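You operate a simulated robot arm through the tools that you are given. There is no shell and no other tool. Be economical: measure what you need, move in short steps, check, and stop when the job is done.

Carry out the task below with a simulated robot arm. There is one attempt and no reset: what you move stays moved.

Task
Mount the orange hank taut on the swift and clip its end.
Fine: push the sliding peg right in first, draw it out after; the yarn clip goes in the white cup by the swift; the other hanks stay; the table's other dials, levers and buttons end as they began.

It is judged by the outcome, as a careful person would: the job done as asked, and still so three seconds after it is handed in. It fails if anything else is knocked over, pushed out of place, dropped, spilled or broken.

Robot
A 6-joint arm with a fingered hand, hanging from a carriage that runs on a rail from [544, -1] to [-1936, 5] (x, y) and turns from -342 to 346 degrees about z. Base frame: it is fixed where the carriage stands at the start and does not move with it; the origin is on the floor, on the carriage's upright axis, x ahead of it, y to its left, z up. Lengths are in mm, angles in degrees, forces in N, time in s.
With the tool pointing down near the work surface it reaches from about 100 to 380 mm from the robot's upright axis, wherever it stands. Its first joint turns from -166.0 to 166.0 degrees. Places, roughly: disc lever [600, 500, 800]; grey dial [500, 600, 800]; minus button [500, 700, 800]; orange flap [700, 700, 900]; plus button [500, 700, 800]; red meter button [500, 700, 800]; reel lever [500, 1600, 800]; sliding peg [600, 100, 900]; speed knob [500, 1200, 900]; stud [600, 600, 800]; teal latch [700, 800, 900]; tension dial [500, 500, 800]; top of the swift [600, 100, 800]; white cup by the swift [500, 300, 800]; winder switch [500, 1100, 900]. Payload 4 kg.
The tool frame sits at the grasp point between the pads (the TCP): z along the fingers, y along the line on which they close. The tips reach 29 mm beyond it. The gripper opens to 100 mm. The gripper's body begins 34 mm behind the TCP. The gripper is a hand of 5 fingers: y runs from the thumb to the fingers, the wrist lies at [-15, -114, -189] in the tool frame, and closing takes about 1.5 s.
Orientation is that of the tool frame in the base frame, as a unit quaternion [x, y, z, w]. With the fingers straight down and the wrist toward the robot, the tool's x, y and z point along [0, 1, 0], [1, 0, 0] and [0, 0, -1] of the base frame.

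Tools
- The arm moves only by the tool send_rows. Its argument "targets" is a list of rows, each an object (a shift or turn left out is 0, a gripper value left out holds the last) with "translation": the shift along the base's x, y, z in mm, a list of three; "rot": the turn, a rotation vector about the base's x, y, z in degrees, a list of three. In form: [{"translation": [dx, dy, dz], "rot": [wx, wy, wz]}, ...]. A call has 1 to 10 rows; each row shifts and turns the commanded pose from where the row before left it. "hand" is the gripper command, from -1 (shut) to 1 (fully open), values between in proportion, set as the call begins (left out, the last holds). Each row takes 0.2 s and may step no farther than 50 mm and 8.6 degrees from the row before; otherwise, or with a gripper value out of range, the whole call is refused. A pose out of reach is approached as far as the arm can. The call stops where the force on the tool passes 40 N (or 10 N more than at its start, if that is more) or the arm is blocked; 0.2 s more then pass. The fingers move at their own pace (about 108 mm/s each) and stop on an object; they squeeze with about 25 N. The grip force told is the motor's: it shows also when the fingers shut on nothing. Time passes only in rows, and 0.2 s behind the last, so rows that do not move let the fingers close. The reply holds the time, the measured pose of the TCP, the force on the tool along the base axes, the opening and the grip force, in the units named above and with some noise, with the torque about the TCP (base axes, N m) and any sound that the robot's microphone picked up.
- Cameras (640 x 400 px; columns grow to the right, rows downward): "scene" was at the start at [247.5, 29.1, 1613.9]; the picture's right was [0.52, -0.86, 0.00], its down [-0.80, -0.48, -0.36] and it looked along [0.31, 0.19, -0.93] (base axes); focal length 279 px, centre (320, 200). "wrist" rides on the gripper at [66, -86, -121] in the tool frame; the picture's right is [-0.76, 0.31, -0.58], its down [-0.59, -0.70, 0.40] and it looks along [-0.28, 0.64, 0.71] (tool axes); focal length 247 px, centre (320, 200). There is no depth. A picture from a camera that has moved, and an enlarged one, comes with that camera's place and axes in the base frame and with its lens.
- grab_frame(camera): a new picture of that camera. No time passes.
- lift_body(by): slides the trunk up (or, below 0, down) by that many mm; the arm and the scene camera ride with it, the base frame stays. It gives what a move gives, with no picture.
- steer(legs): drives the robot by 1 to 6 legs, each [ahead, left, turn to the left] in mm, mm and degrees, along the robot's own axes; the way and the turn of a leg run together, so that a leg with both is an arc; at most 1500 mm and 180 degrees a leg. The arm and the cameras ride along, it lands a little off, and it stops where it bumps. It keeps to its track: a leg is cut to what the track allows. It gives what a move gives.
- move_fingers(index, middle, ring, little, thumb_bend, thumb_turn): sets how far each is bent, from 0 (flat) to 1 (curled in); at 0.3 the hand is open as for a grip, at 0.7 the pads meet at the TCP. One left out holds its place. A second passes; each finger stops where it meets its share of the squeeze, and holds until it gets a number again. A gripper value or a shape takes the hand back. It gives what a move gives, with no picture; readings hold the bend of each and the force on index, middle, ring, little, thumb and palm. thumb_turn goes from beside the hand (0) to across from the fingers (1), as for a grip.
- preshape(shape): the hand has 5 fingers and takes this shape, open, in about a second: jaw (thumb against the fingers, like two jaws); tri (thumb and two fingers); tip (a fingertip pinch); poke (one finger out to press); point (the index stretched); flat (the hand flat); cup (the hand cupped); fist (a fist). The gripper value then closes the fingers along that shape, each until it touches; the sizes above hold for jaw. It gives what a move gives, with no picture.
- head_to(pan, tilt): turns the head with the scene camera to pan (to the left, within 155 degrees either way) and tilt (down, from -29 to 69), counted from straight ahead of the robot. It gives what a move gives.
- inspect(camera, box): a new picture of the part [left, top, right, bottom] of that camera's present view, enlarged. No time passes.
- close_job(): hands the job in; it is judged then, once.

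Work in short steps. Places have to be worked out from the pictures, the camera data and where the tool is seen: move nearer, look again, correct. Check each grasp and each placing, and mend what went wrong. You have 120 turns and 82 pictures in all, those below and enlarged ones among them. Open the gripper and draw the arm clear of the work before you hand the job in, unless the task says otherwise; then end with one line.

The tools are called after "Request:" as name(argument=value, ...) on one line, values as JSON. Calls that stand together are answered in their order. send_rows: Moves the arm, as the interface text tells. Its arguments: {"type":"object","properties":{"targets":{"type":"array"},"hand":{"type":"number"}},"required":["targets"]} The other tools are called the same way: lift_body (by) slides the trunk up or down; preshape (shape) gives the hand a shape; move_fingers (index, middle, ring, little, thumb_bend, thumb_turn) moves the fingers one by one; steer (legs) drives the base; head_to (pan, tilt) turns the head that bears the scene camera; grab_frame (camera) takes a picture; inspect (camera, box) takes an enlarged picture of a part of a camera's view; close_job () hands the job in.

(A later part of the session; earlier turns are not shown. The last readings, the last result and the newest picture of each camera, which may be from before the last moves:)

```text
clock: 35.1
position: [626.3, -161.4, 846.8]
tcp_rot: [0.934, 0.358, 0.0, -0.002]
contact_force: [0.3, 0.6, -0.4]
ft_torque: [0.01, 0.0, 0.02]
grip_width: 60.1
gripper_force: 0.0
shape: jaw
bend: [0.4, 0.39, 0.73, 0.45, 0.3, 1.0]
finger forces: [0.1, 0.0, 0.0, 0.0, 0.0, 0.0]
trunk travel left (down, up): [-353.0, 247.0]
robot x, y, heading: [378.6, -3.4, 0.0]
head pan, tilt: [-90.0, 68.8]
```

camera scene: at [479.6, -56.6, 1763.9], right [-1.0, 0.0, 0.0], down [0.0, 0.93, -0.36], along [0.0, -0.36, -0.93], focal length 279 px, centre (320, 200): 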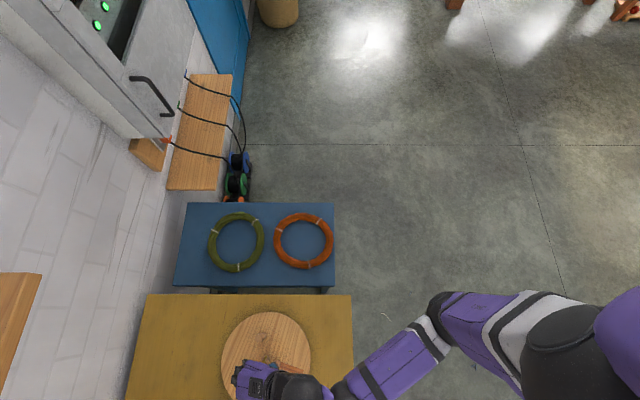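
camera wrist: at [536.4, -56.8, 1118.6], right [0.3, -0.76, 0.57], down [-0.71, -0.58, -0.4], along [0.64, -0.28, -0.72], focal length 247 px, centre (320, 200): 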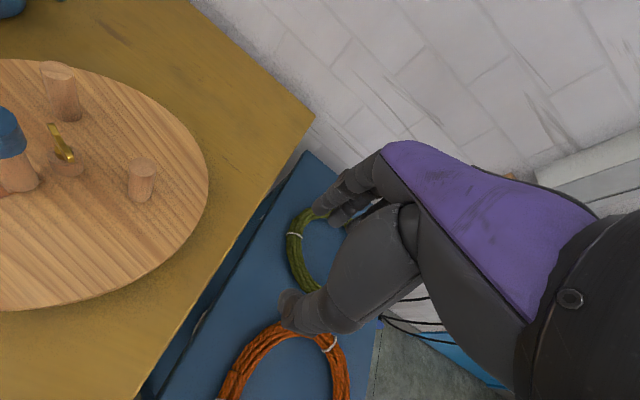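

Now to above the grasp point, then a look.

Request:
send_rows(targets=[{"translation": [-30, -20, -10], "rot": [0, 0, -7]}, {"translation": [-35, -20, -10]}, {"translation": [-35, -15, -10]}, {"translation": [-38, -10, -15]}], hand=0.4)

Request:
inspect(camera="scene", box=[200, 150, 440, 350])

Request:
grab_frame(camera="wrist")

```text
clock: 36.3
position: [518.9, -207.4, 801.4]
tcp_rot: [0.931, 0.366, 0.001, -0.002]
contact_force: [0.6, 0.2, 0.8]
ft_torque: [-0.05, 0.01, -0.01]
grip_width: 69.7
gripper_force: 0.1
shape: jaw
bend: [0.41, 0.36, 0.26, 0.41, 0.3, 0.99]
finger forces: [0.0, 0.0, 0.0, 0.0, 0.0, 0.1]
trunk travel left (down, up): [-353.0, 247.0]
robot x, y, heading: [376.0, -6.5, 0.1]
head pan, tilt: [-90.0, 68.8]
stopped in row 4: the arm was blocked; the commanded pose is now the measured one
```

```text
2.00 times, centred on (320, 250) of scene
camera zoom: at [576.7, -56.2, 1613.8], right [-1.0, 0.0, 0.0], down [0.0, 0.93, -0.36], along [0.0, -0.36, -0.93], focal length 558 px, centre (320, 100)
```

zoom: 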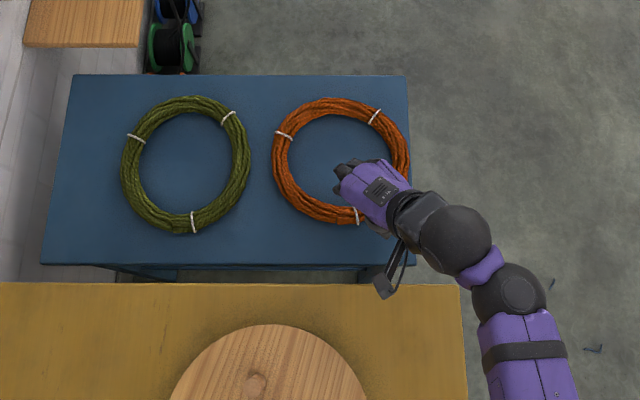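

```text
47 pictures are left
camera wrist: at [507.3, -101.0, 924.1], right [-0.34, -0.74, 0.57], down [-0.91, 0.11, -0.4], along [0.23, -0.66, -0.72], focal length 247 px, centre (320, 200)
```

wrist: 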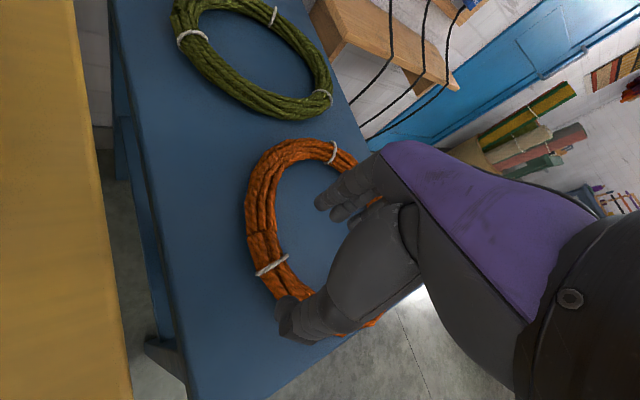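

The arm hit a limit there. Moving the whole robot 42 mm back brings the hand to the right place relative to the ring with its present yaw (−47°).

Request:
steer(legs=[[-42, 0, 0]])

Request:
send_rows(targets=[{"translation": [0, -12, -10]}, {"translation": [0, -13, -15]}])

Request:
grab_frame(camera="wrist")

Request:
inspect(camera="scene", box=[200, 170, 360, 290])

```text
clock: 37.2
position: [475.0, -207.6, 802.0]
tcp_rot: [0.931, 0.366, 0.001, -0.001]
contact_force: [-0.9, -0.3, -0.4]
ft_torque: [0.01, 0.0, 0.01]
grip_width: 69.8
gripper_force: 0.1
shape: jaw
bend: [0.41, 0.36, 0.26, 0.41, 0.3, 0.99]
finger forces: [0.0, 0.1, 0.1, 0.1, 0.1, 0.0]
trunk travel left (down, up): [-353.0, 247.0]
robot x, y, heading: [334.6, -1.0, 0.1]
head pan, tilt: [-90.0, 68.8]
```

```text
clock: 37.8
position: [476.3, -232.6, 778.2]
tcp_rot: [0.931, 0.366, 0.0, 0.0]
contact_force: [-0.1, 0.3, -0.3]
ft_torque: [0.03, 0.04, 0.02]
grip_width: 69.6
gripper_force: 0.0
shape: jaw
bend: [0.41, 0.36, 0.26, 0.41, 0.3, 0.99]
finger forces: [0.1, 0.0, 0.1, 0.1, 0.0, 0.0]
trunk travel left (down, up): [-353.0, 247.0]
robot x, y, heading: [336.3, -2.5, -0.1]
head pan, tilt: [-90.0, 68.8]
```

```text
46 pictures are left
camera wrist: at [465.6, -126.5, 899.5], right [-0.35, -0.74, 0.57], down [-0.91, 0.12, -0.4], along [0.23, -0.66, -0.71], focal length 247 px, centre (320, 200)
```

wrist: 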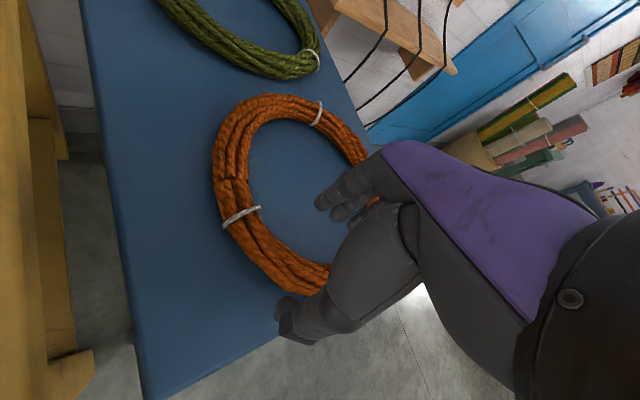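

```text
3.33 times, centred on (280, 230) of scene
camera zoom: at [534.3, -56.3, 1613.9], right [-1.0, 0.0, 0.0], down [0.0, 0.93, -0.36], along [0.0, -0.36, -0.93], focal length 930 px, centre (453, 100)
```

zoom: 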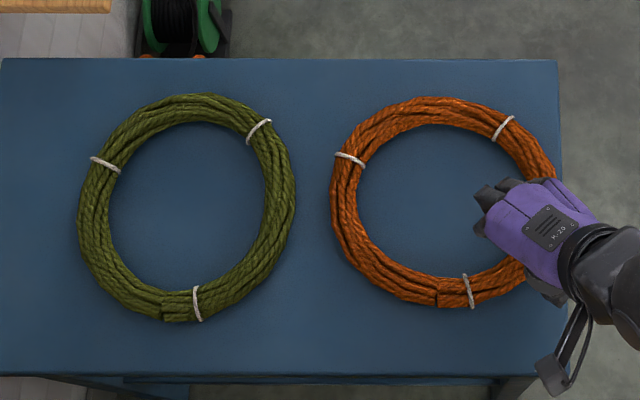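

The point straight under the TCP projects onto the strand bundle, so it is aligned. Descending to z≈715, then checking.

Request:
send_rows(targets=[{"translation": [0, 0, -20]}, {"translation": [0, 0, -20]}, {"translation": [0, 0, -20]}])

Request:
grab_frame(camera="wrist")

```text
clock: 38.6
position: [478.6, -238.8, 731.1]
tcp_rot: [0.93, 0.366, 0.0, 0.01]
contact_force: [-1.3, 2.7, 19.4]
ft_torque: [0.8, 0.62, -0.02]
grip_width: 72.1
gripper_force: 0.1
shape: jaw
bend: [0.41, 0.36, 0.26, 0.41, 0.3, 0.98]
finger forces: [0.0, 0.0, 0.1, 0.0, 19.6, 0.1]
trunk travel left (down, up): [-353.0, 247.0]
robot x, y, heading: [334.0, -0.6, 0.4]
head pan, tilt: [-90.0, 68.8]
stopped in row 3: the force on the tool passed its limit at 69 N (the readings are from after the stop); the commanded pose is now the measured one
```

```text
44 pictures are left
camera wrist: at [466.3, -130.8, 849.8], right [-0.35, -0.73, 0.59], down [-0.91, 0.11, -0.41], along [0.24, -0.67, -0.7], focal length 247 px, centre (320, 200)
```

wrist: 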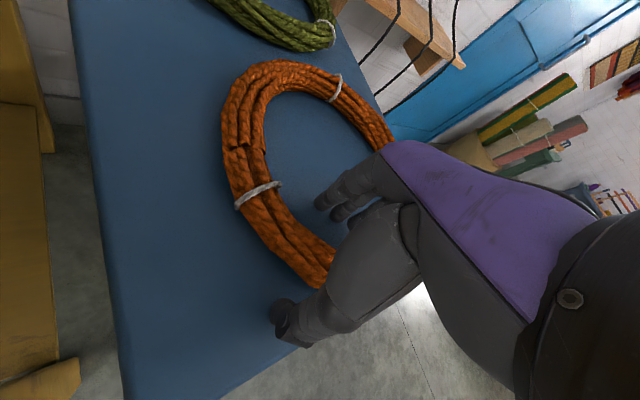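

The thumb tip meets the tray at TCP z≈731, so the tray is at ≈702, and the bundle lies between thumb and fingers. I'll rise 3 mm and close.

Request:
send_rows(targets=[{"translation": [0, 4, 4]}, {"translation": [0, 0, 0]}, {"translation": [0, 0, 0]}, {"translation": [0, 0, 0]}, {"translation": [0, 0, 0]}, {"translation": [0, 0, 0]}, {"translation": [0, 0, 0]}], hand=-1)

Request:
grab_frame(camera="wrist")

```text
clock: 40.2
position: [478.1, -234.3, 732.8]
tcp_rot: [0.93, 0.367, 0.0, 0.008]
contact_force: [-0.4, 0.0, -0.7]
ft_torque: [0.06, 0.04, 0.0]
grip_width: 32.3
gripper_force: 25.7
shape: jaw
bend: [0.7, 0.73, 0.72, 0.57, 0.34, 0.99]
finger forces: [15.4, 2.6, 2.0, 1.0, 20.7, 0.0]
trunk travel left (down, up): [-353.0, 247.0]
robot x, y, heading: [334.6, -1.8, 0.0]
head pan, tilt: [-90.0, 68.8]
```

```text
43 pictures are left
camera wrist: at [467.2, -126.6, 852.9], right [-0.35, -0.73, 0.58], down [-0.91, 0.11, -0.4], along [0.23, -0.67, -0.7], focal length 247 px, centre (320, 200)
```

wrist: 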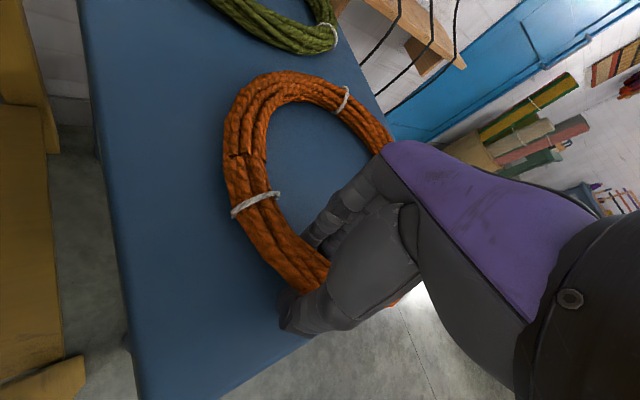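

The bundle is held at 32 mm with index and thumb forces of 15–20 N. I'll lift slowly and check how it hangs.

Request:
send_rows(targets=[{"translation": [0, 0, 5]}, {"translation": [0, 0, 10]}, {"translation": [0, 0, 15]}, {"translation": [0, 0, 20]}, {"translation": [0, 0, 20]}])

Request:
grab_frame(camera="wrist")

Request:
grab_frame(camera="scene")

```text
clock: 41.4
position: [478.2, -232.3, 802.5]
tcp_rot: [0.93, 0.366, 0.0, 0.007]
contact_force: [0.5, -0.3, -1.5]
ft_torque: [0.09, 0.04, 0.04]
grip_width: 32.5
gripper_force: 25.2
shape: jaw
bend: [0.7, 0.73, 0.72, 0.58, 0.34, 0.99]
finger forces: [15.6, 2.6, 1.9, 1.0, 20.6, 0.1]
trunk travel left (down, up): [-353.0, 247.0]
robot x, y, heading: [332.1, -1.0, 0.2]
head pan, tilt: [-90.0, 68.8]
```

```text
42 pictures are left
camera wrist: at [467.3, -124.4, 921.6], right [-0.35, -0.73, 0.58], down [-0.91, 0.11, -0.4], along [0.23, -0.67, -0.7], focal length 247 px, centre (320, 200)
```

wrist: 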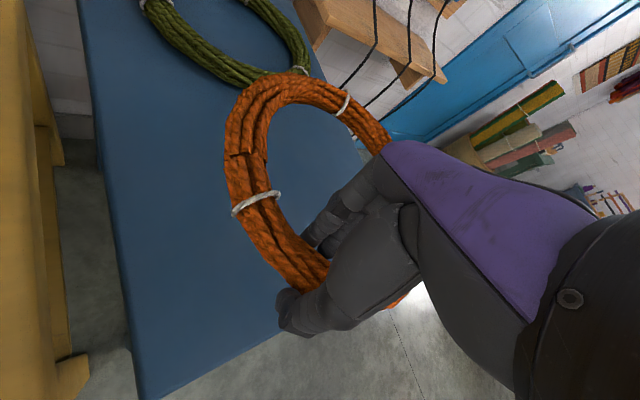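

```text
41 pictures are left
camera scene: at [534.3, -56.3, 1613.8], right [-1.0, 0.0, 0.0], down [0.0, 0.93, -0.36], along [0.0, -0.36, -0.93], focal length 279 px, centre (320, 200)
```

scene: 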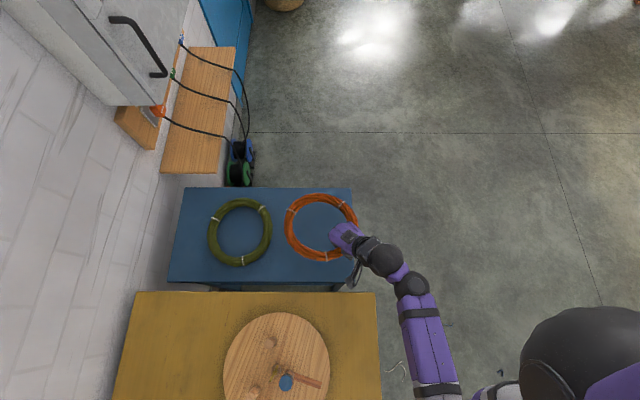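

The hank is rigid and held level. I'll measure its centre relative to the TCP.

Request:
inspect(camera="scene", box=[270, 180, 370, 270])

```text
4.44 times, centred on (320, 225) of scene
camera zoom: at [534.3, -56.3, 1613.8], right [-1.0, 0.0, 0.0], down [0.0, 0.93, -0.36], along [0.0, -0.36, -0.93], focal length 1240 px, centre (320, 89)
```

zoom: 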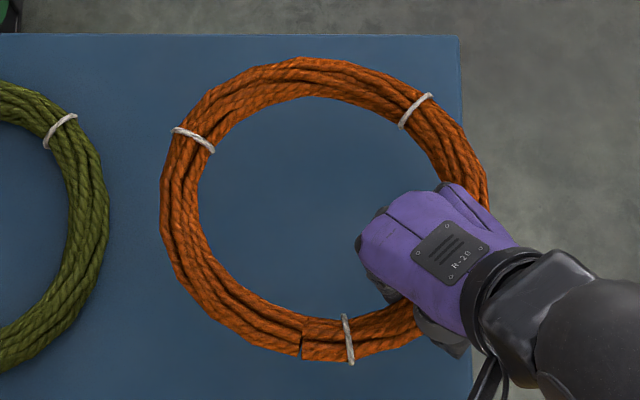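

The hank's centre sits 82 mm ahead of the TCP along tool y. I'll place it over the pegs with its centre near (653, 76), with the hand at the gap between the sliding peg and the right fixed peg (yaw ≈ 36°). First I raise the trunk and back off slightly.

Request:
lift_body(by=150)

Request:
steer(legs=[[-50, 0, 0]])

Request:
send_rows(targets=[{"translation": [38, 15, 0], "rot": [0, 0, 7.5]}, {"translation": [38, 15, 0], "rot": [0, 0, 7.5]}, {"translation": [38, 15, 0], "rot": [0, 0, 7.5]}, {"translation": [38, 15, 0], "rot": [0, 0, 7.5]}])

```text
clock: 43.1
position: [477.7, -232.8, 951.6]
tcp_rot: [0.93, 0.366, 0.0, 0.007]
contact_force: [-0.2, 0.5, -1.0]
ft_torque: [0.03, 0.08, -0.02]
grip_width: 32.3
gripper_force: 24.9
shape: jaw
bend: [0.7, 0.73, 0.72, 0.58, 0.34, 0.99]
finger forces: [15.8, 2.5, 1.9, 1.1, 20.6, 0.0]
trunk travel left (down, up): [-503.0, 97.0]
robot x, y, heading: [335.4, 0.3, -0.1]
head pan, tilt: [-90.0, 68.8]
```

```text
clock: 44.1
position: [429.0, -232.4, 952.1]
tcp_rot: [0.93, 0.367, 0.0, 0.008]
contact_force: [0.7, -0.6, -1.5]
ft_torque: [0.11, 0.04, 0.0]
grip_width: 32.6
gripper_force: 25.0
shape: jaw
bend: [0.7, 0.73, 0.72, 0.58, 0.34, 0.99]
finger forces: [15.8, 2.6, 1.8, 1.0, 20.6, 0.1]
trunk travel left (down, up): [-503.0, 97.0]
robot x, y, heading: [284.0, -1.4, 0.2]
head pan, tilt: [-90.0, 68.8]
```

```text
clock: 45.1
position: [583.3, -170.6, 951.7]
tcp_rot: [0.804, 0.595, 0.001, 0.007]
contact_force: [-0.9, -0.9, -1.0]
ft_torque: [0.0, 0.07, -0.03]
grip_width: 32.5
gripper_force: 25.8
shape: jaw
bend: [0.7, 0.73, 0.71, 0.59, 0.34, 0.98]
finger forces: [15.9, 2.4, 2.0, 1.0, 20.6, 0.0]
trunk travel left (down, up): [-503.0, 97.0]
robot x, y, heading: [282.7, 1.6, 0.1]
head pan, tilt: [-90.0, 68.8]
```

On track. I'll continue in y with the remaining turn.

Request:
send_rows(targets=[{"translation": [0, 30, 0], "rot": [0, 0, 7.6]}, {"translation": [0, 30, 0], "rot": [0, 0, 7.6]}, {"translation": [0, 30, 0], "rot": [0, 0, 7.6]}, {"translation": [0, 30, 0], "rot": [0, 0, 7.6]}, {"translation": [0, 30, 0], "rot": [0, 0, 7.6]}, {"translation": [0, 30, 0], "rot": [0, 0, 7.6]}, {"translation": [2, 20, 0], "rot": [0, 0, 7.4]}])

Request:
head_to(pan=0, tilt=69)

Request:
grab_frame(camera="scene")

Request:
grab_frame(camera="wrist")

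```text
clock: 46.7
position: [582.7, 29.2, 951.1]
tcp_rot: [0.453, 0.892, 0.005, 0.005]
contact_force: [0.3, -0.6, -1.8]
ft_torque: [-0.02, 0.06, -0.02]
grip_width: 32.4
gripper_force: 24.5
shape: jaw
bend: [0.7, 0.73, 0.71, 0.6, 0.34, 0.98]
finger forces: [15.9, 2.4, 2.0, 1.0, 20.3, 0.1]
trunk travel left (down, up): [-503.0, 97.0]
robot x, y, heading: [285.7, -0.7, 0.2]
head pan, tilt: [-90.0, 68.8]
```

```text
clock: 48.3
position: [582.6, 27.9, 951.3]
tcp_rot: [0.454, 0.891, 0.004, 0.005]
contact_force: [0.4, 0.0, -0.8]
ft_torque: [-0.04, 0.12, 0.01]
grip_width: 32.6
gripper_force: 25.0
shape: jaw
bend: [0.7, 0.73, 0.71, 0.6, 0.34, 0.98]
finger forces: [16.1, 2.4, 2.0, 1.0, 20.4, 0.0]
trunk travel left (down, up): [-503.0, 97.0]
robot x, y, heading: [287.1, 0.0, -0.2]
head pan, tilt: [0.0, 68.8]
```

```text
39 pictures are left
camera scene: at [540.9, -0.2, 1763.9], right [0.0, -1.0, 0.0], down [-0.93, 0.0, -0.36], along [0.36, 0.0, -0.93], focal length 279 px, centre (320, 200)
```

scene: 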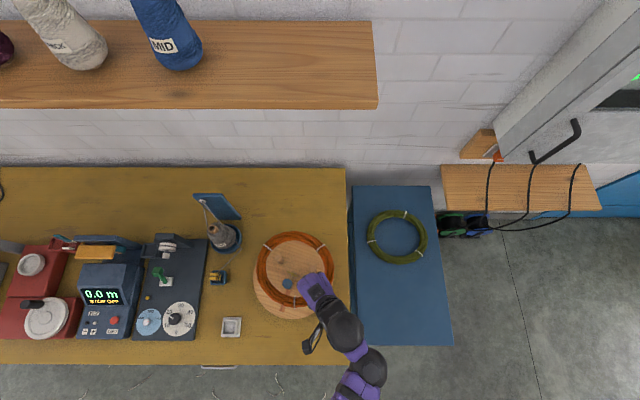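

```text
38 pictures are left
camera wrist: at [473.4, 29.4, 1071.0], right [0.68, -0.43, 0.58], down [-0.22, -0.89, -0.4], along [0.7, 0.15, -0.7], focal length 247 px, centre (320, 200)
```

wrist: 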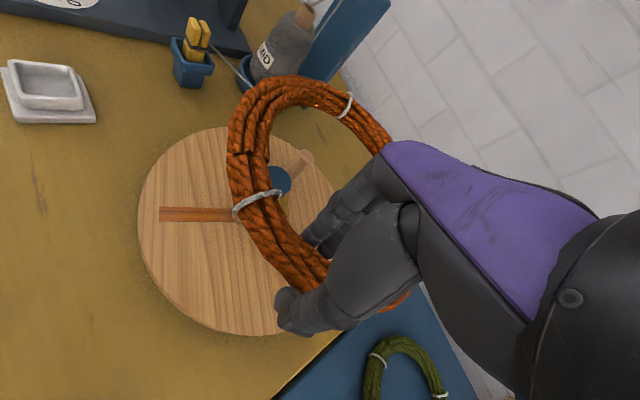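

Zooming on the scene view to check how the ring lies over the pegs.

Request:
inspect(camera="scene", box=[240, 220, 350, 330])

```text
3.64 times, centred on (295, 275) of scene
camera zoom: at [540.9, -0.2, 1763.9], right [0.0, -1.0, 0.0], down [-0.93, 0.0, -0.36], along [0.36, 0.0, -0.93], focal length 1014 px, centre (411, -73)
```

zoom: 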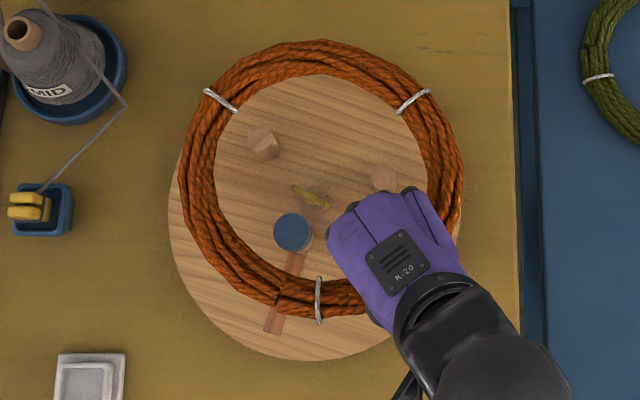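

The ring centre is ≈(649, 71) and the pegs are at A(610, 99), B(657, 23) and C(688, 130). I'll shift (+5, +7) for even clearance and lower to just above the cap.

Request:
send_rows(targets=[{"translation": [5, 7, 0]}, {"translation": [0, 0, -15]}, {"translation": [0, 0, -15]}, {"translation": [0, 0, -8]}])

Request:
inspect(camera="scene", box=[240, 220, 350, 330])

Request:
grab_frame(camera="wrist")

```text
clock: 49.3
position: [588.2, 34.5, 914.2]
tcp_rot: [0.454, 0.891, 0.006, 0.006]
contact_force: [0.4, -0.2, -0.8]
ft_torque: [-0.06, 0.09, 0.01]
grip_width: 32.5
gripper_force: 24.2
shape: jaw
bend: [0.7, 0.73, 0.71, 0.6, 0.34, 0.98]
finger forces: [16.1, 2.4, 2.0, 1.0, 20.4, 0.0]
trunk travel left (down, up): [-503.0, 97.0]
robot x, y, heading: [284.9, -0.2, 0.1]
head pan, tilt: [0.0, 68.8]
```

```text
3.64 times, centred on (295, 275) of scene
camera zoom: at [540.9, -0.2, 1763.9], right [0.0, -1.0, 0.0], down [-0.93, 0.0, -0.36], along [0.36, 0.0, -0.93], focal length 1014 px, centre (411, -73)
```

zoom: 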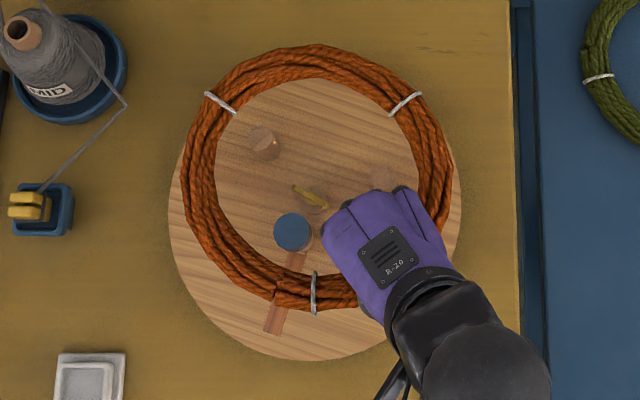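

```text
35 pictures are left
camera wrist: at [478.6, 36.4, 1033.6], right [0.69, -0.43, 0.59], down [-0.22, -0.89, -0.4], along [0.7, 0.15, -0.7], focal length 247 px, centre (320, 200)
```

wrist: 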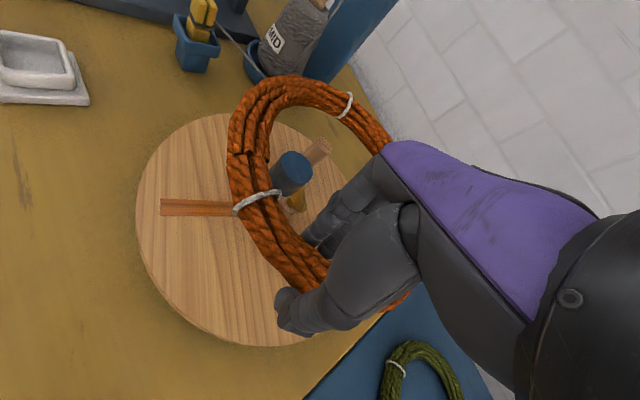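

Centred well, with the cap inside the ring. Lowering further in small steps.

Request:
send_rows(targets=[{"translation": [0, 0, -8]}, {"translation": [0, 0, -8]}, {"translation": [0, 0, -8]}, {"translation": [0, 0, -8]}, {"translation": [0, 0, -8]}])

Request:
inspect(camera="scene", box=[240, 220, 350, 330])

Request:
inspect(camera="wrist", box=[130, 60, 430, 360])

```text
clock: 50.5
position: [588.9, 33.4, 873.1]
tcp_rot: [0.454, 0.891, 0.005, 0.005]
contact_force: [-0.2, -0.1, -2.1]
ft_torque: [-0.03, 0.06, 0.03]
grip_width: 32.7
gripper_force: 25.0
shape: jaw
bend: [0.7, 0.73, 0.71, 0.6, 0.34, 0.98]
finger forces: [16.0, 2.4, 2.0, 1.0, 20.3, 0.0]
trunk travel left (down, up): [-503.0, 97.0]
robot x, y, heading: [284.8, -0.7, 0.1]
head pan, tilt: [0.0, 68.8]
```

```text
3.64 times, centred on (295, 275) of scene
camera zoom: at [540.9, -0.2, 1763.9], right [0.0, -1.0, 0.0], down [-0.93, 0.0, -0.36], along [0.36, 0.0, -0.93], focal length 1014 px, centre (411, -73)
```

zoom: 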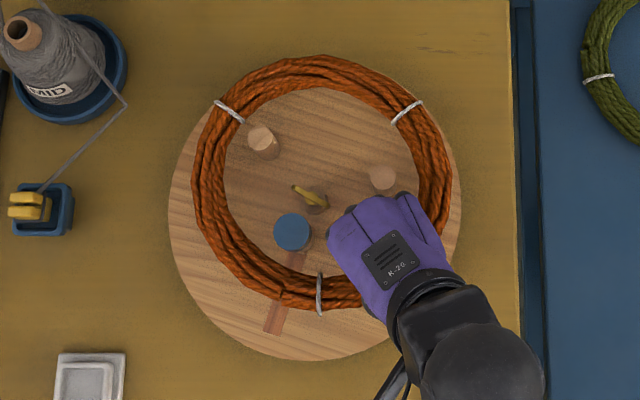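

```text
1.33 times, centred on (280, 210) of wrist
camera zoom: at [479.1, 35.5, 993.0], right [0.68, -0.43, 0.59], down [-0.22, -0.89, -0.4], along [0.7, 0.15, -0.7], focal length 329 px, centre (373, 187)
```

zoom: 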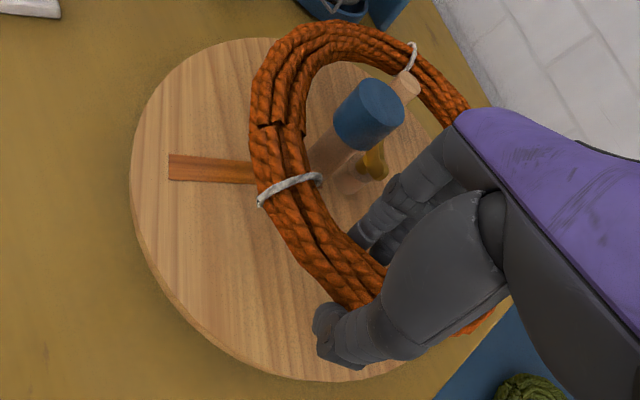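

All pegs are inside and clear. I'll lower further to ~845.

Request:
send_rows(targets=[{"translation": [0, 0, -7]}, {"translation": [0, 0, -7]}, {"translation": [0, 0, -7]}, {"translation": [0, 0, -7]}])

Request:
grab_frame(camera="wrist")

```text
clock: 51.5
position: [588.2, 33.1, 845.3]
tcp_rot: [0.454, 0.891, 0.005, 0.006]
contact_force: [0.1, 0.2, -1.4]
ft_torque: [-0.04, 0.1, -0.01]
grip_width: 32.5
gripper_force: 24.9
shape: jaw
bend: [0.7, 0.73, 0.71, 0.6, 0.34, 0.98]
finger forces: [16.0, 2.5, 2.0, 1.1, 20.3, 0.1]
trunk travel left (down, up): [-503.0, 97.0]
robot x, y, heading: [282.0, -1.7, 0.1]
head pan, tilt: [0.0, 68.8]
```

```text
32 pictures are left
camera wrist: at [479.2, 35.6, 965.3], right [0.68, -0.43, 0.59], down [-0.22, -0.89, -0.4], along [0.7, 0.15, -0.7], focal length 247 px, centre (320, 200)
```

wrist: 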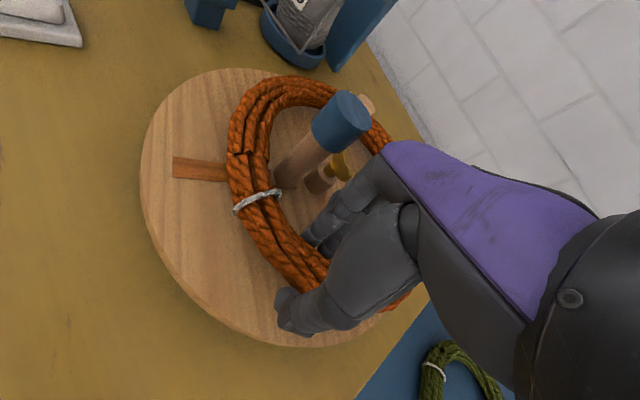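

Still free. I'll go another 14 mm so the hank nearly rests on the disc.

Request:
send_rows(targets=[{"translation": [0, 0, -5]}, {"translation": [0, 0, -5]}, {"translation": [0, 0, -4]}])

Request:
move_fingers(thumb_bend=0.15)

Request:
grab_frame(camera="wrist")

```text
clock: 52.3
position: [589.5, 35.5, 833.2]
tcp_rot: [0.454, 0.891, 0.005, 0.007]
contact_force: [-3.1, -0.8, 15.4]
ft_torque: [-0.22, 0.27, 0.07]
grip_width: 32.5
gripper_force: 24.8
shape: jaw
bend: [0.7, 0.73, 0.71, 0.6, 0.34, 0.98]
finger forces: [15.8, 3.0, 2.4, 1.2, 23.9, 0.0]
trunk travel left (down, up): [-503.0, 97.0]
robot x, y, heading: [286.8, -1.4, 0.4]
head pan, tilt: [0.0, 68.8]
```

```text
clock: 53.3
position: [589.2, 36.6, 831.8]
tcp_rot: [0.454, 0.891, 0.006, 0.006]
contact_force: [2.9, 3.4, -1.2]
ft_torque: [0.07, -0.01, -0.01]
grip_width: 36.1
gripper_force: 2.3
shape: fingers
bend: [0.72, 0.74, 0.72, 0.61, 0.15, 1.0]
finger forces: [3.7, 0.1, 0.0, 0.6, 0.1, 0.1]
trunk travel left (down, up): [-503.0, 97.0]
robot x, y, heading: [286.8, -1.2, 0.1]
head pan, tilt: [0.0, 68.8]
```

```text
31 pictures are left
camera wrist: at [479.6, 37.5, 952.1], right [0.68, -0.43, 0.59], down [-0.22, -0.89, -0.41], along [0.7, 0.15, -0.7], focal length 247 px, centre (320, 200)
```

wrist: 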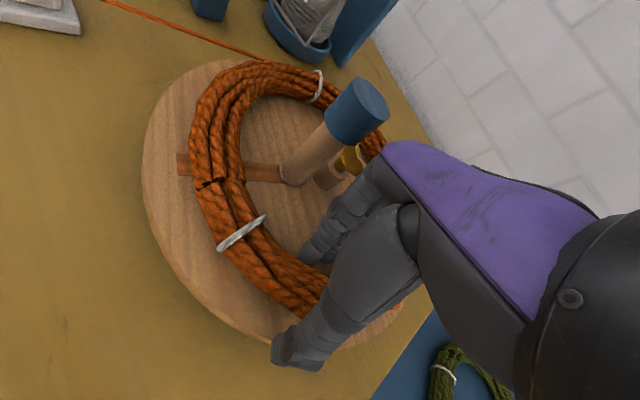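

The hank rests on the disc, and its yarn end now shows as a strand toward the clip. I'll ease the fingers off the inner wall by a few mm and lift straight out.

Request:
send_rows(targets=[{"translation": [3, 2.2, 2]}, {"translation": [0, 0, 10]}, {"translation": [0, 0, 15]}, {"translation": [0, 0, 25]}, {"translation": [0, 0, 35]}, {"translation": [0, 0, 35]}])

Request:
grab_frame(camera="wrist")

Request:
inspect(camera="scene", box=[200, 210, 360, 340])

```text
clock: 54.7
position: [590.6, 37.1, 953.9]
tcp_rot: [0.454, 0.891, 0.004, 0.005]
contact_force: [0.5, -0.3, 0.4]
ft_torque: [-0.03, 0.01, -0.05]
grip_width: 35.1
gripper_force: 1.9
shape: fingers
bend: [0.72, 0.74, 0.72, 0.61, 0.14, 1.0]
finger forces: [1.9, 0.0, 0.0, 0.0, 1.4, 0.0]
trunk travel left (down, up): [-503.0, 97.0]
robot x, y, heading: [287.0, -2.6, 0.2]
head pan, tilt: [0.0, 68.8]
```

```text
30 pictures are left
camera wrist: at [480.6, 38.2, 1072.4], right [0.69, -0.43, 0.58], down [-0.22, -0.89, -0.4], along [0.69, 0.15, -0.7], focal length 247 px, centre (320, 200)
```

wrist: 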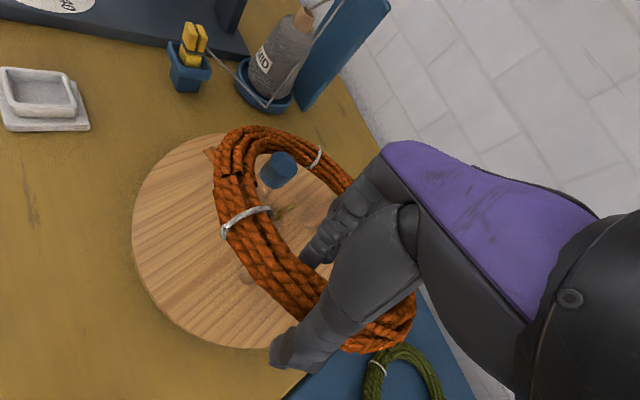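

```text
3.08 times, centred on (280, 275) of scene
camera zoom: at [540.7, -0.2, 1763.8], right [0.0, -1.0, 0.0], down [-0.93, 0.0, -0.36], along [0.36, 0.0, -0.93], focal length 858 px, centre (443, -31)
```

zoom: 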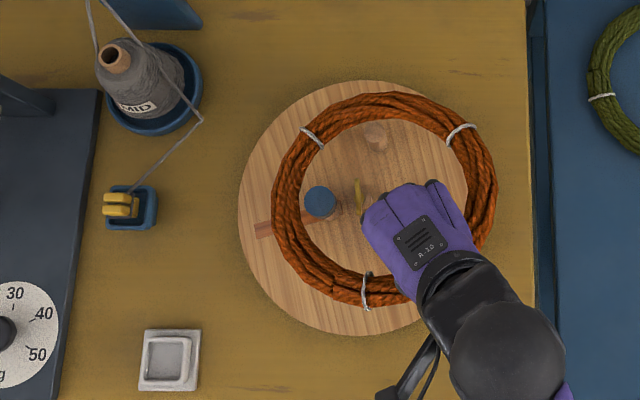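

The thumb still held the bundle: the hank came up with the hand and the swift turned. I'll firm up the grip at once so that nothing drops, then look.

Request:
send_rows(targets=[{"translation": [0, 0, 0]}, {"translation": [0, 0, 0]}, {"translation": [0, 0, 0]}, {"translation": [0, 0, 0]}], hand=-1)

Request:
grab_frame(camera="wrist")

Request:
inspect(camera="scene", box=[240, 220, 350, 330])

```text
clock: 55.7
position: [590.9, 37.0, 952.9]
tcp_rot: [0.454, 0.891, 0.004, 0.005]
contact_force: [-0.2, 0.6, 0.0]
ft_torque: [-0.03, 0.02, 0.01]
grip_width: 26.0
gripper_force: 25.3
shape: jaw
bend: [0.72, 0.7, 0.7, 0.7, 0.52, 1.0]
finger forces: [0.1, 0.0, 0.0, 0.1, 0.0, 0.1]
trunk travel left (down, up): [-503.0, 97.0]
robot x, y, heading: [286.8, -0.4, 0.1]
head pan, tilt: [0.0, 68.8]
```

```text
28 pictures are left
camera wrist: at [481.3, 38.4, 1072.1], right [0.69, -0.43, 0.58], down [-0.22, -0.89, -0.4], along [0.7, 0.15, -0.7], focal length 247 px, centre (320, 200)
```

wrist: 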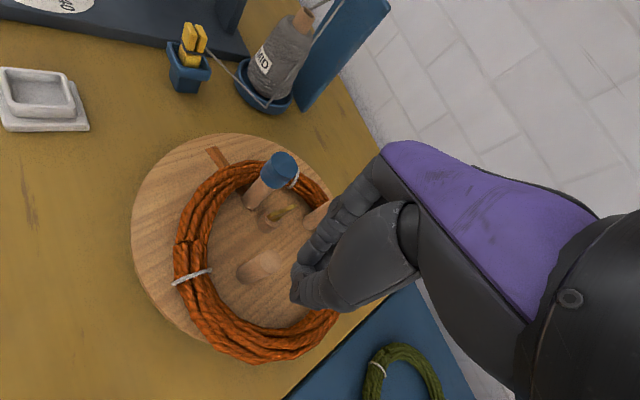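

```text
3.64 times, centred on (295, 275) of scene
camera zoom: at [540.9, -0.2, 1763.9], right [0.0, -1.0, 0.0], down [-0.93, 0.0, -0.36], along [0.36, 0.0, -0.93], focal length 1014 px, centre (411, -73)
```

zoom: 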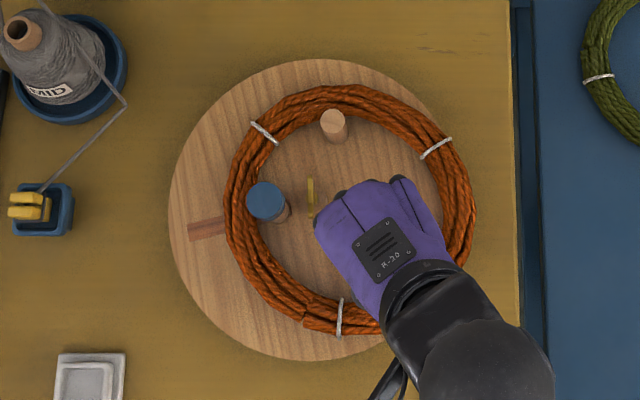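

The hank slipped off and fell back around all three pegs, and the hand is empty. I'll open it, raise it clear and look.

Request:
send_rows(targets=[{"translation": [0, 0, 30]}, {"translation": [-5, -30, 10]}, {"translation": [0, -40, 0]}, {"translation": [0, -40, 0]}, {"translation": [0, -30, 0]}])

Request:
inspect(camera="scene", box=[200, 210, 360, 340])

```text
clock: 56.9
position: [610.8, -77.0, 950.1]
tcp_rot: [0.455, 0.89, 0.004, 0.007]
contact_force: [-0.2, 0.6, -0.1]
ft_torque: [-0.01, -0.03, 0.0]
grip_width: 25.9
gripper_force: 25.2
shape: jaw
bend: [0.72, 0.7, 0.7, 0.7, 0.52, 1.0]
finger forces: [0.1, 0.0, 0.0, 0.0, 0.1, 0.0]
out of reach, approached as far as the arm can: row 3, 4, 5
trunk travel left (down, up): [-503.0, 97.0]
robot x, y, heading: [283.8, -1.2, 0.3]
head pan, tilt: [0.0, 68.8]
```

```text
3.08 times, centred on (280, 275) of scene
camera zoom: at [540.9, -0.1, 1763.9], right [0.0, -1.0, 0.0], down [-0.93, 0.0, -0.36], along [0.36, 0.0, -0.93], focal length 858 px, centre (443, -31)
```

zoom: 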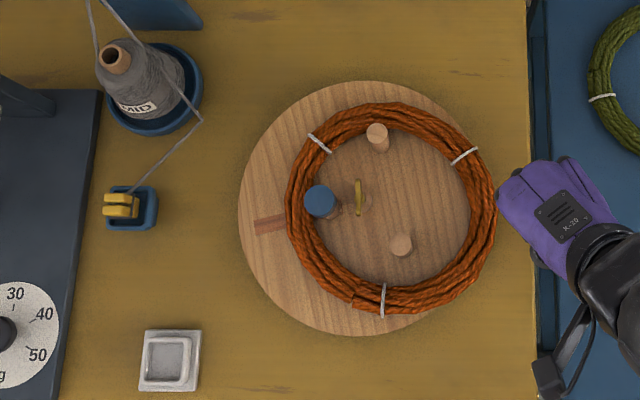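

The hank lies flat around all three pegs; the slot now points toward +y, and the cap is at ≈(635, 123). Next I drive 80 mm ahead and bring the hand over the cap, turned so the thumb can pull it outward.

Request:
steer(legs=[[80, 0, 0]])

Request:
send_rows(targets=[{"translation": [-10, 38, 0], "rot": [0, 0, 8]}, {"translation": [-10, 40, 0], "rot": [0, 0, 8]}, {"translation": [-12, 40, 0], "rot": [0, 0, 8]}, {"translation": [-12, 40, 0]}, {"translation": [-12, 40, 0]}], hand=0.2)

Request:
grab_frame(camera="wrist")

```text
clock: 58.0
position: [690.3, -77.3, 951.3]
tcp_rot: [0.455, 0.89, 0.002, 0.007]
contact_force: [-0.1, -0.3, -0.5]
ft_torque: [0.01, -0.05, -0.05]
grip_width: 26.1
gripper_force: 24.9
shape: jaw
bend: [0.72, 0.7, 0.7, 0.7, 0.52, 1.0]
finger forces: [0.1, 0.0, 0.0, 0.0, 0.2, 0.0]
trunk travel left (down, up): [-503.0, 97.0]
robot x, y, heading: [365.3, 0.1, -0.2]
head pan, tilt: [0.0, 68.8]
```

```text
clock: 59.2
position: [643.2, 130.8, 936.2]
tcp_rot: [0.261, 0.965, 0.005, 0.007]
contact_force: [-0.7, -0.4, -0.3]
ft_torque: [0.02, 0.02, 0.02]
grip_width: 59.8
gripper_force: 0.1
shape: jaw
bend: [0.4, 0.39, 0.73, 0.45, 0.3, 1.0]
finger forces: [0.0, 0.0, 0.0, 0.0, 0.0, 0.0]
out of reach, approached as far as the arm can: row 1, 2, 3
trunk travel left (down, up): [-503.0, 97.0]
robot x, y, heading: [367.9, -0.6, 0.1]
head pan, tilt: [0.0, 68.8]
```

```text
25 pictures are left
camera wrist: at [540.8, 88.3, 1055.4], right [0.8, -0.12, 0.59], down [0.16, -0.9, -0.4], along [0.58, 0.42, -0.7], focal length 247 px, centre (320, 200)
```

wrist: 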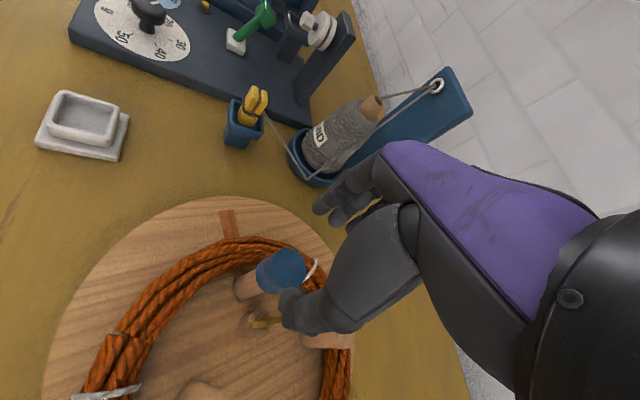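

The cap projects exactly where I computed it. Adjusting (−8, −8) and lowering to grip height.

Request:
send_rows(targets=[{"translation": [-8, -8, 0]}, {"translation": [0, 0, -17]}, {"translation": [0, 0, -17]}, {"translation": [0, 0, -15]}])

Request:
grab_frame(camera="wrist")

```text
clock: 60.2
position: [634.3, 121.5, 887.0]
tcp_rot: [0.26, 0.965, 0.006, 0.006]
contact_force: [-0.4, 1.0, -0.5]
ft_torque: [0.0, 0.0, 0.02]
grip_width: 60.1
gripper_force: 0.0
shape: jaw
bend: [0.4, 0.39, 0.73, 0.45, 0.3, 1.0]
finger forces: [0.1, 0.0, 0.1, 0.0, 0.1, 0.0]
trunk travel left (down, up): [-503.0, 97.0]
robot x, y, heading: [365.0, 2.7, 0.2]
head pan, tilt: [0.0, 68.8]
```

```text
24 pictures are left
camera wrist: at [532.9, 78.5, 1006.5], right [0.8, -0.12, 0.59], down [0.16, -0.9, -0.4], along [0.58, 0.42, -0.7], focal length 247 px, centre (320, 200)
```

wrist: 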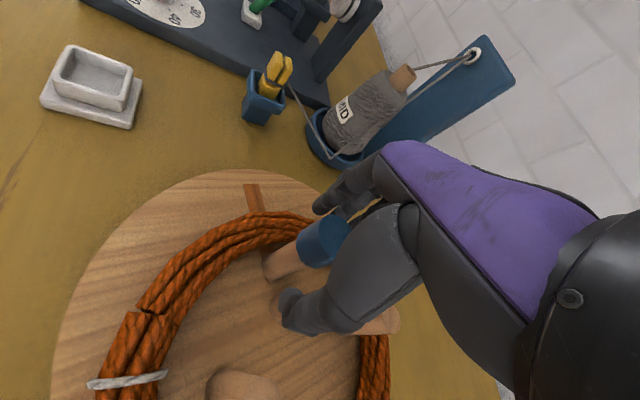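

Closing on the cap, then drawing it outward along the slot (direction ≈(−0.2, 0.98)).

Request:
send_rows(targets=[{"translation": [0, 0, 0]}, {"translation": [0, 0, 0]}, {"translation": [0, 0, 0]}, {"translation": [0, 0, 0]}, {"translation": [0, 0, 0]}], hand=-1)

Request:
send_rows(targets=[{"translation": [-1.2, 6, 0]}, {"translation": [-1.2, 6, 0]}, {"translation": [-1.2, 6, 0]}, {"translation": [-1.2, 6, 0]}])

Request:
grab_frame(camera="wrist")

```text
clock: 61.4
position: [634.2, 121.0, 886.9]
tcp_rot: [0.261, 0.965, 0.005, 0.005]
contact_force: [0.9, -0.6, -12.0]
ft_torque: [0.04, -0.02, 0.0]
grip_width: 20.3
gripper_force: 24.8
shape: jaw
bend: [0.55, 0.57, 0.72, 0.62, 0.52, 1.0]
finger forces: [13.4, 6.7, 0.1, 0.1, 22.7, 0.0]
trunk travel left (down, up): [-503.0, 97.0]
robot x, y, heading: [364.9, -2.9, 0.0]
head pan, tilt: [0.0, 68.8]
```

```text
clock: 62.4
position: [629.6, 144.6, 885.1]
tcp_rot: [0.262, 0.965, 0.005, 0.006]
contact_force: [0.0, -2.3, -3.3]
ft_torque: [0.02, 0.0, -0.09]
grip_width: 20.2
gripper_force: 25.3
shape: jaw
bend: [0.55, 0.58, 0.72, 0.62, 0.52, 1.0]
finger forces: [13.2, 6.0, 0.0, 0.1, 22.0, 0.0]
trunk travel left (down, up): [-503.0, 97.0]
robot x, y, heading: [362.9, -0.1, 0.0]
head pan, tilt: [0.0, 68.8]
```

```text
23 pictures are left
camera wrist: at [527.9, 102.6, 1005.5], right [0.8, -0.12, 0.59], down [0.16, -0.9, -0.4], along [0.58, 0.42, -0.7], focal length 247 px, centre (320, 200)
```

wrist: 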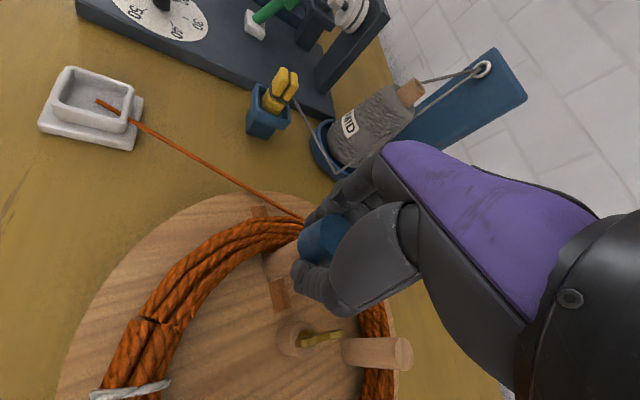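

The strand end now reaches the white cup. I'll continue drawing the peg out.

Request:
send_rows(targets=[{"translation": [-1.2, 6, 0]}, {"translation": [-1.2, 6, 0]}, {"translation": [-1.2, 6, 0]}, {"translation": [-1, 5, 0]}])

Request:
inspect(camera="wrist", box=[40, 160, 440, 400])

```text
clock: 63.4
position: [626.4, 168.2, 885.4]
tcp_rot: [0.26, 0.966, 0.005, 0.005]
contact_force: [1.1, -5.9, -4.4]
ft_torque: [-0.08, -0.01, -0.04]
grip_width: 20.3
gripper_force: 24.8
shape: jaw
bend: [0.56, 0.58, 0.72, 0.62, 0.52, 1.0]
finger forces: [12.2, 6.6, 0.1, 0.0, 23.2, 0.0]
trunk travel left (down, up): [-503.0, 97.0]
robot x, y, heading: [367.7, -2.9, -0.2]
head pan, tilt: [0.0, 68.8]
```

```text
1.60 times, centred on (240, 280) of wrist
camera zoom: at [523.9, 124.9, 1005.5], right [0.8, -0.12, 0.59], down [0.16, -0.9, -0.4], along [0.58, 0.42, -0.7], focal length 395 px, centre (448, 72)
```

zoom: 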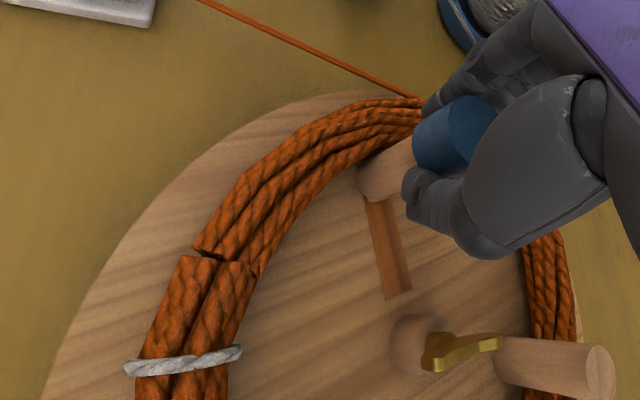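

Resistance is still light (6 N). I'll continue with smaller steps until it grows taut.

Request:
send_rows(targets=[{"translation": [-0.8, 4, 0]}, {"translation": [-0.8, 4, 0]}, {"translation": [-0.8, 4, 0]}])

Request:
inspect(camera="scene", box=[200, 210, 360, 370])

```text
clock: 64.2
position: [623.2, 176.0, 884.6]
tcp_rot: [0.262, 0.965, 0.003, 0.005]
contact_force: [4.2, -19.0, -9.3]
ft_torque: [-0.3, 0.04, -0.09]
grip_width: 20.4
gripper_force: 24.3
shape: jaw
bend: [0.74, 0.59, 0.72, 0.62, 0.51, 1.0]
finger forces: [5.1, 6.8, 2.1, 0.0, 22.6, 0.0]
trunk travel left (down, up): [-503.0, 97.0]
robot x, y, heading: [365.4, -0.6, 0.3]
head pan, tilt: [0.0, 68.8]
```

```text
2.50 times, centred on (280, 290) of scene
camera zoom: at [621.0, -2.5, 1763.8], right [0.0, -1.0, 0.0], down [-0.93, 0.0, -0.36], along [0.36, 0.0, -0.93], focal length 697 px, centre (420, -25)
```

zoom: 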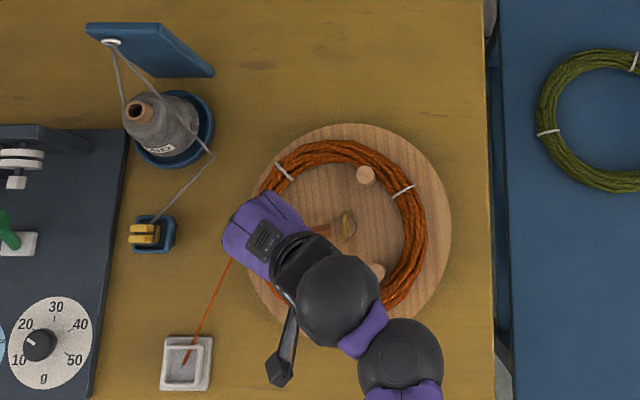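

Tension has reached 19 N. A few more mm will confirm it is truly at the taut stop.

Request:
send_rows(targets=[{"translation": [-0.4, 2, 0]}, {"translation": [-0.4, 2, 0]}])

Request:
grab_frame(camera="wrist")

```text
clock: 64.8
position: [621.5, 178.4, 885.6]
tcp_rot: [0.262, 0.965, 0.002, 0.006]
contact_force: [5.4, -26.6, -11.3]
ft_torque: [-0.36, 0.02, -0.11]
grip_width: 19.9
gripper_force: 24.7
shape: jaw
bend: [0.75, 0.6, 0.72, 0.62, 0.52, 1.0]
finger forces: [2.7, 4.8, 5.0, 0.0, 23.7, 0.0]
trunk travel left (down, up): [-503.0, 97.0]
robot x, y, heading: [366.4, -2.0, 0.0]
head pan, tilt: [0.0, 68.8]
```

```text
20 pictures are left
camera wrist: at [521.2, 137.1, 1004.6], right [0.8, -0.12, 0.59], down [0.16, -0.9, -0.4], along [0.58, 0.41, -0.71], focal length 247 px, centre (320, 200)
```

wrist: 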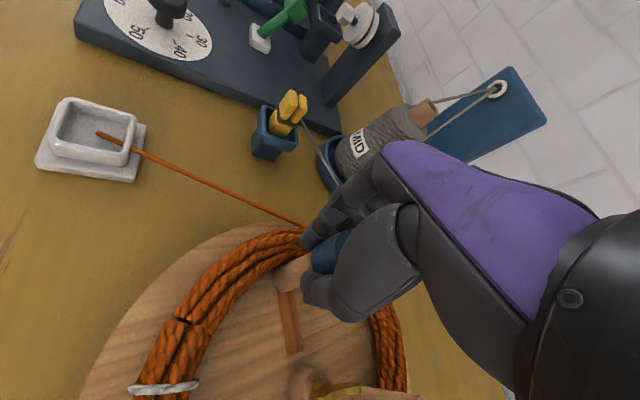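

26.6 N and hardly moving: it is taut. Releasing and rising.

Request:
send_rows(targets=[{"translation": [0, 0, 0]}, {"translation": [0, 0, 0]}, {"translation": [0, 0, 0]}], hand=0.2)

Request:
send_rows(targets=[{"translation": [0, 0, 15]}, {"translation": [0, 0, 30]}, {"translation": [0, 0, 30]}, {"translation": [10, -20, 20]}, {"translation": [10, -40, 0]}, {"translation": [10, -40, 0]}, {"translation": [10, -40, 0]}])

Request:
inspect(camera="scene", box=[200, 210, 360, 370])

```text
clock: 65.6
position: [622.1, 186.3, 886.6]
tcp_rot: [0.261, 0.965, 0.006, 0.005]
contact_force: [-0.1, -0.1, -0.2]
ft_torque: [-0.04, 0.01, -0.01]
grip_width: 59.9
gripper_force: 0.1
shape: jaw
bend: [0.4, 0.39, 0.73, 0.45, 0.31, 1.0]
finger forces: [0.0, 0.1, 0.0, 0.0, 0.1, 0.0]
trunk travel left (down, up): [-503.0, 97.0]
robot x, y, heading: [367.3, -2.1, -0.1]
head pan, tilt: [0.0, 68.8]
```

```text
clock: 67.2
position: [669.7, 70.5, 949.7]
tcp_rot: [0.261, 0.965, 0.005, 0.007]
contact_force: [0.2, 1.1, 0.2]
ft_torque: [-0.01, 0.01, 0.03]
grip_width: 60.1
gripper_force: 0.1
shape: jaw
bend: [0.4, 0.39, 0.73, 0.45, 0.3, 1.0]
finger forces: [0.0, 0.0, 0.1, 0.0, 0.0, 0.1]
out of reach, approached as far as the arm can: row 6, 7
trunk travel left (down, up): [-503.0, 97.0]
robot x, y, heading: [368.8, -5.6, -0.0]
head pan, tilt: [0.0, 68.8]
```

```text
2.50 times, centred on (280, 290) of scene
camera zoom: at [620.8, -0.8, 1763.9], right [0.0, -1.0, 0.0], down [-0.93, 0.0, -0.36], along [0.36, 0.0, -0.93], focal length 697 px, centre (420, -25)
```

zoom: 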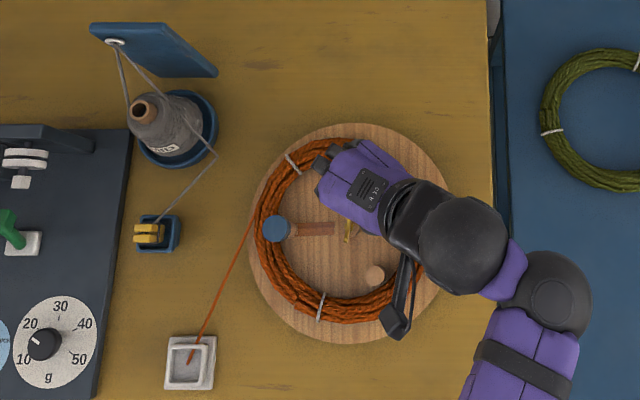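

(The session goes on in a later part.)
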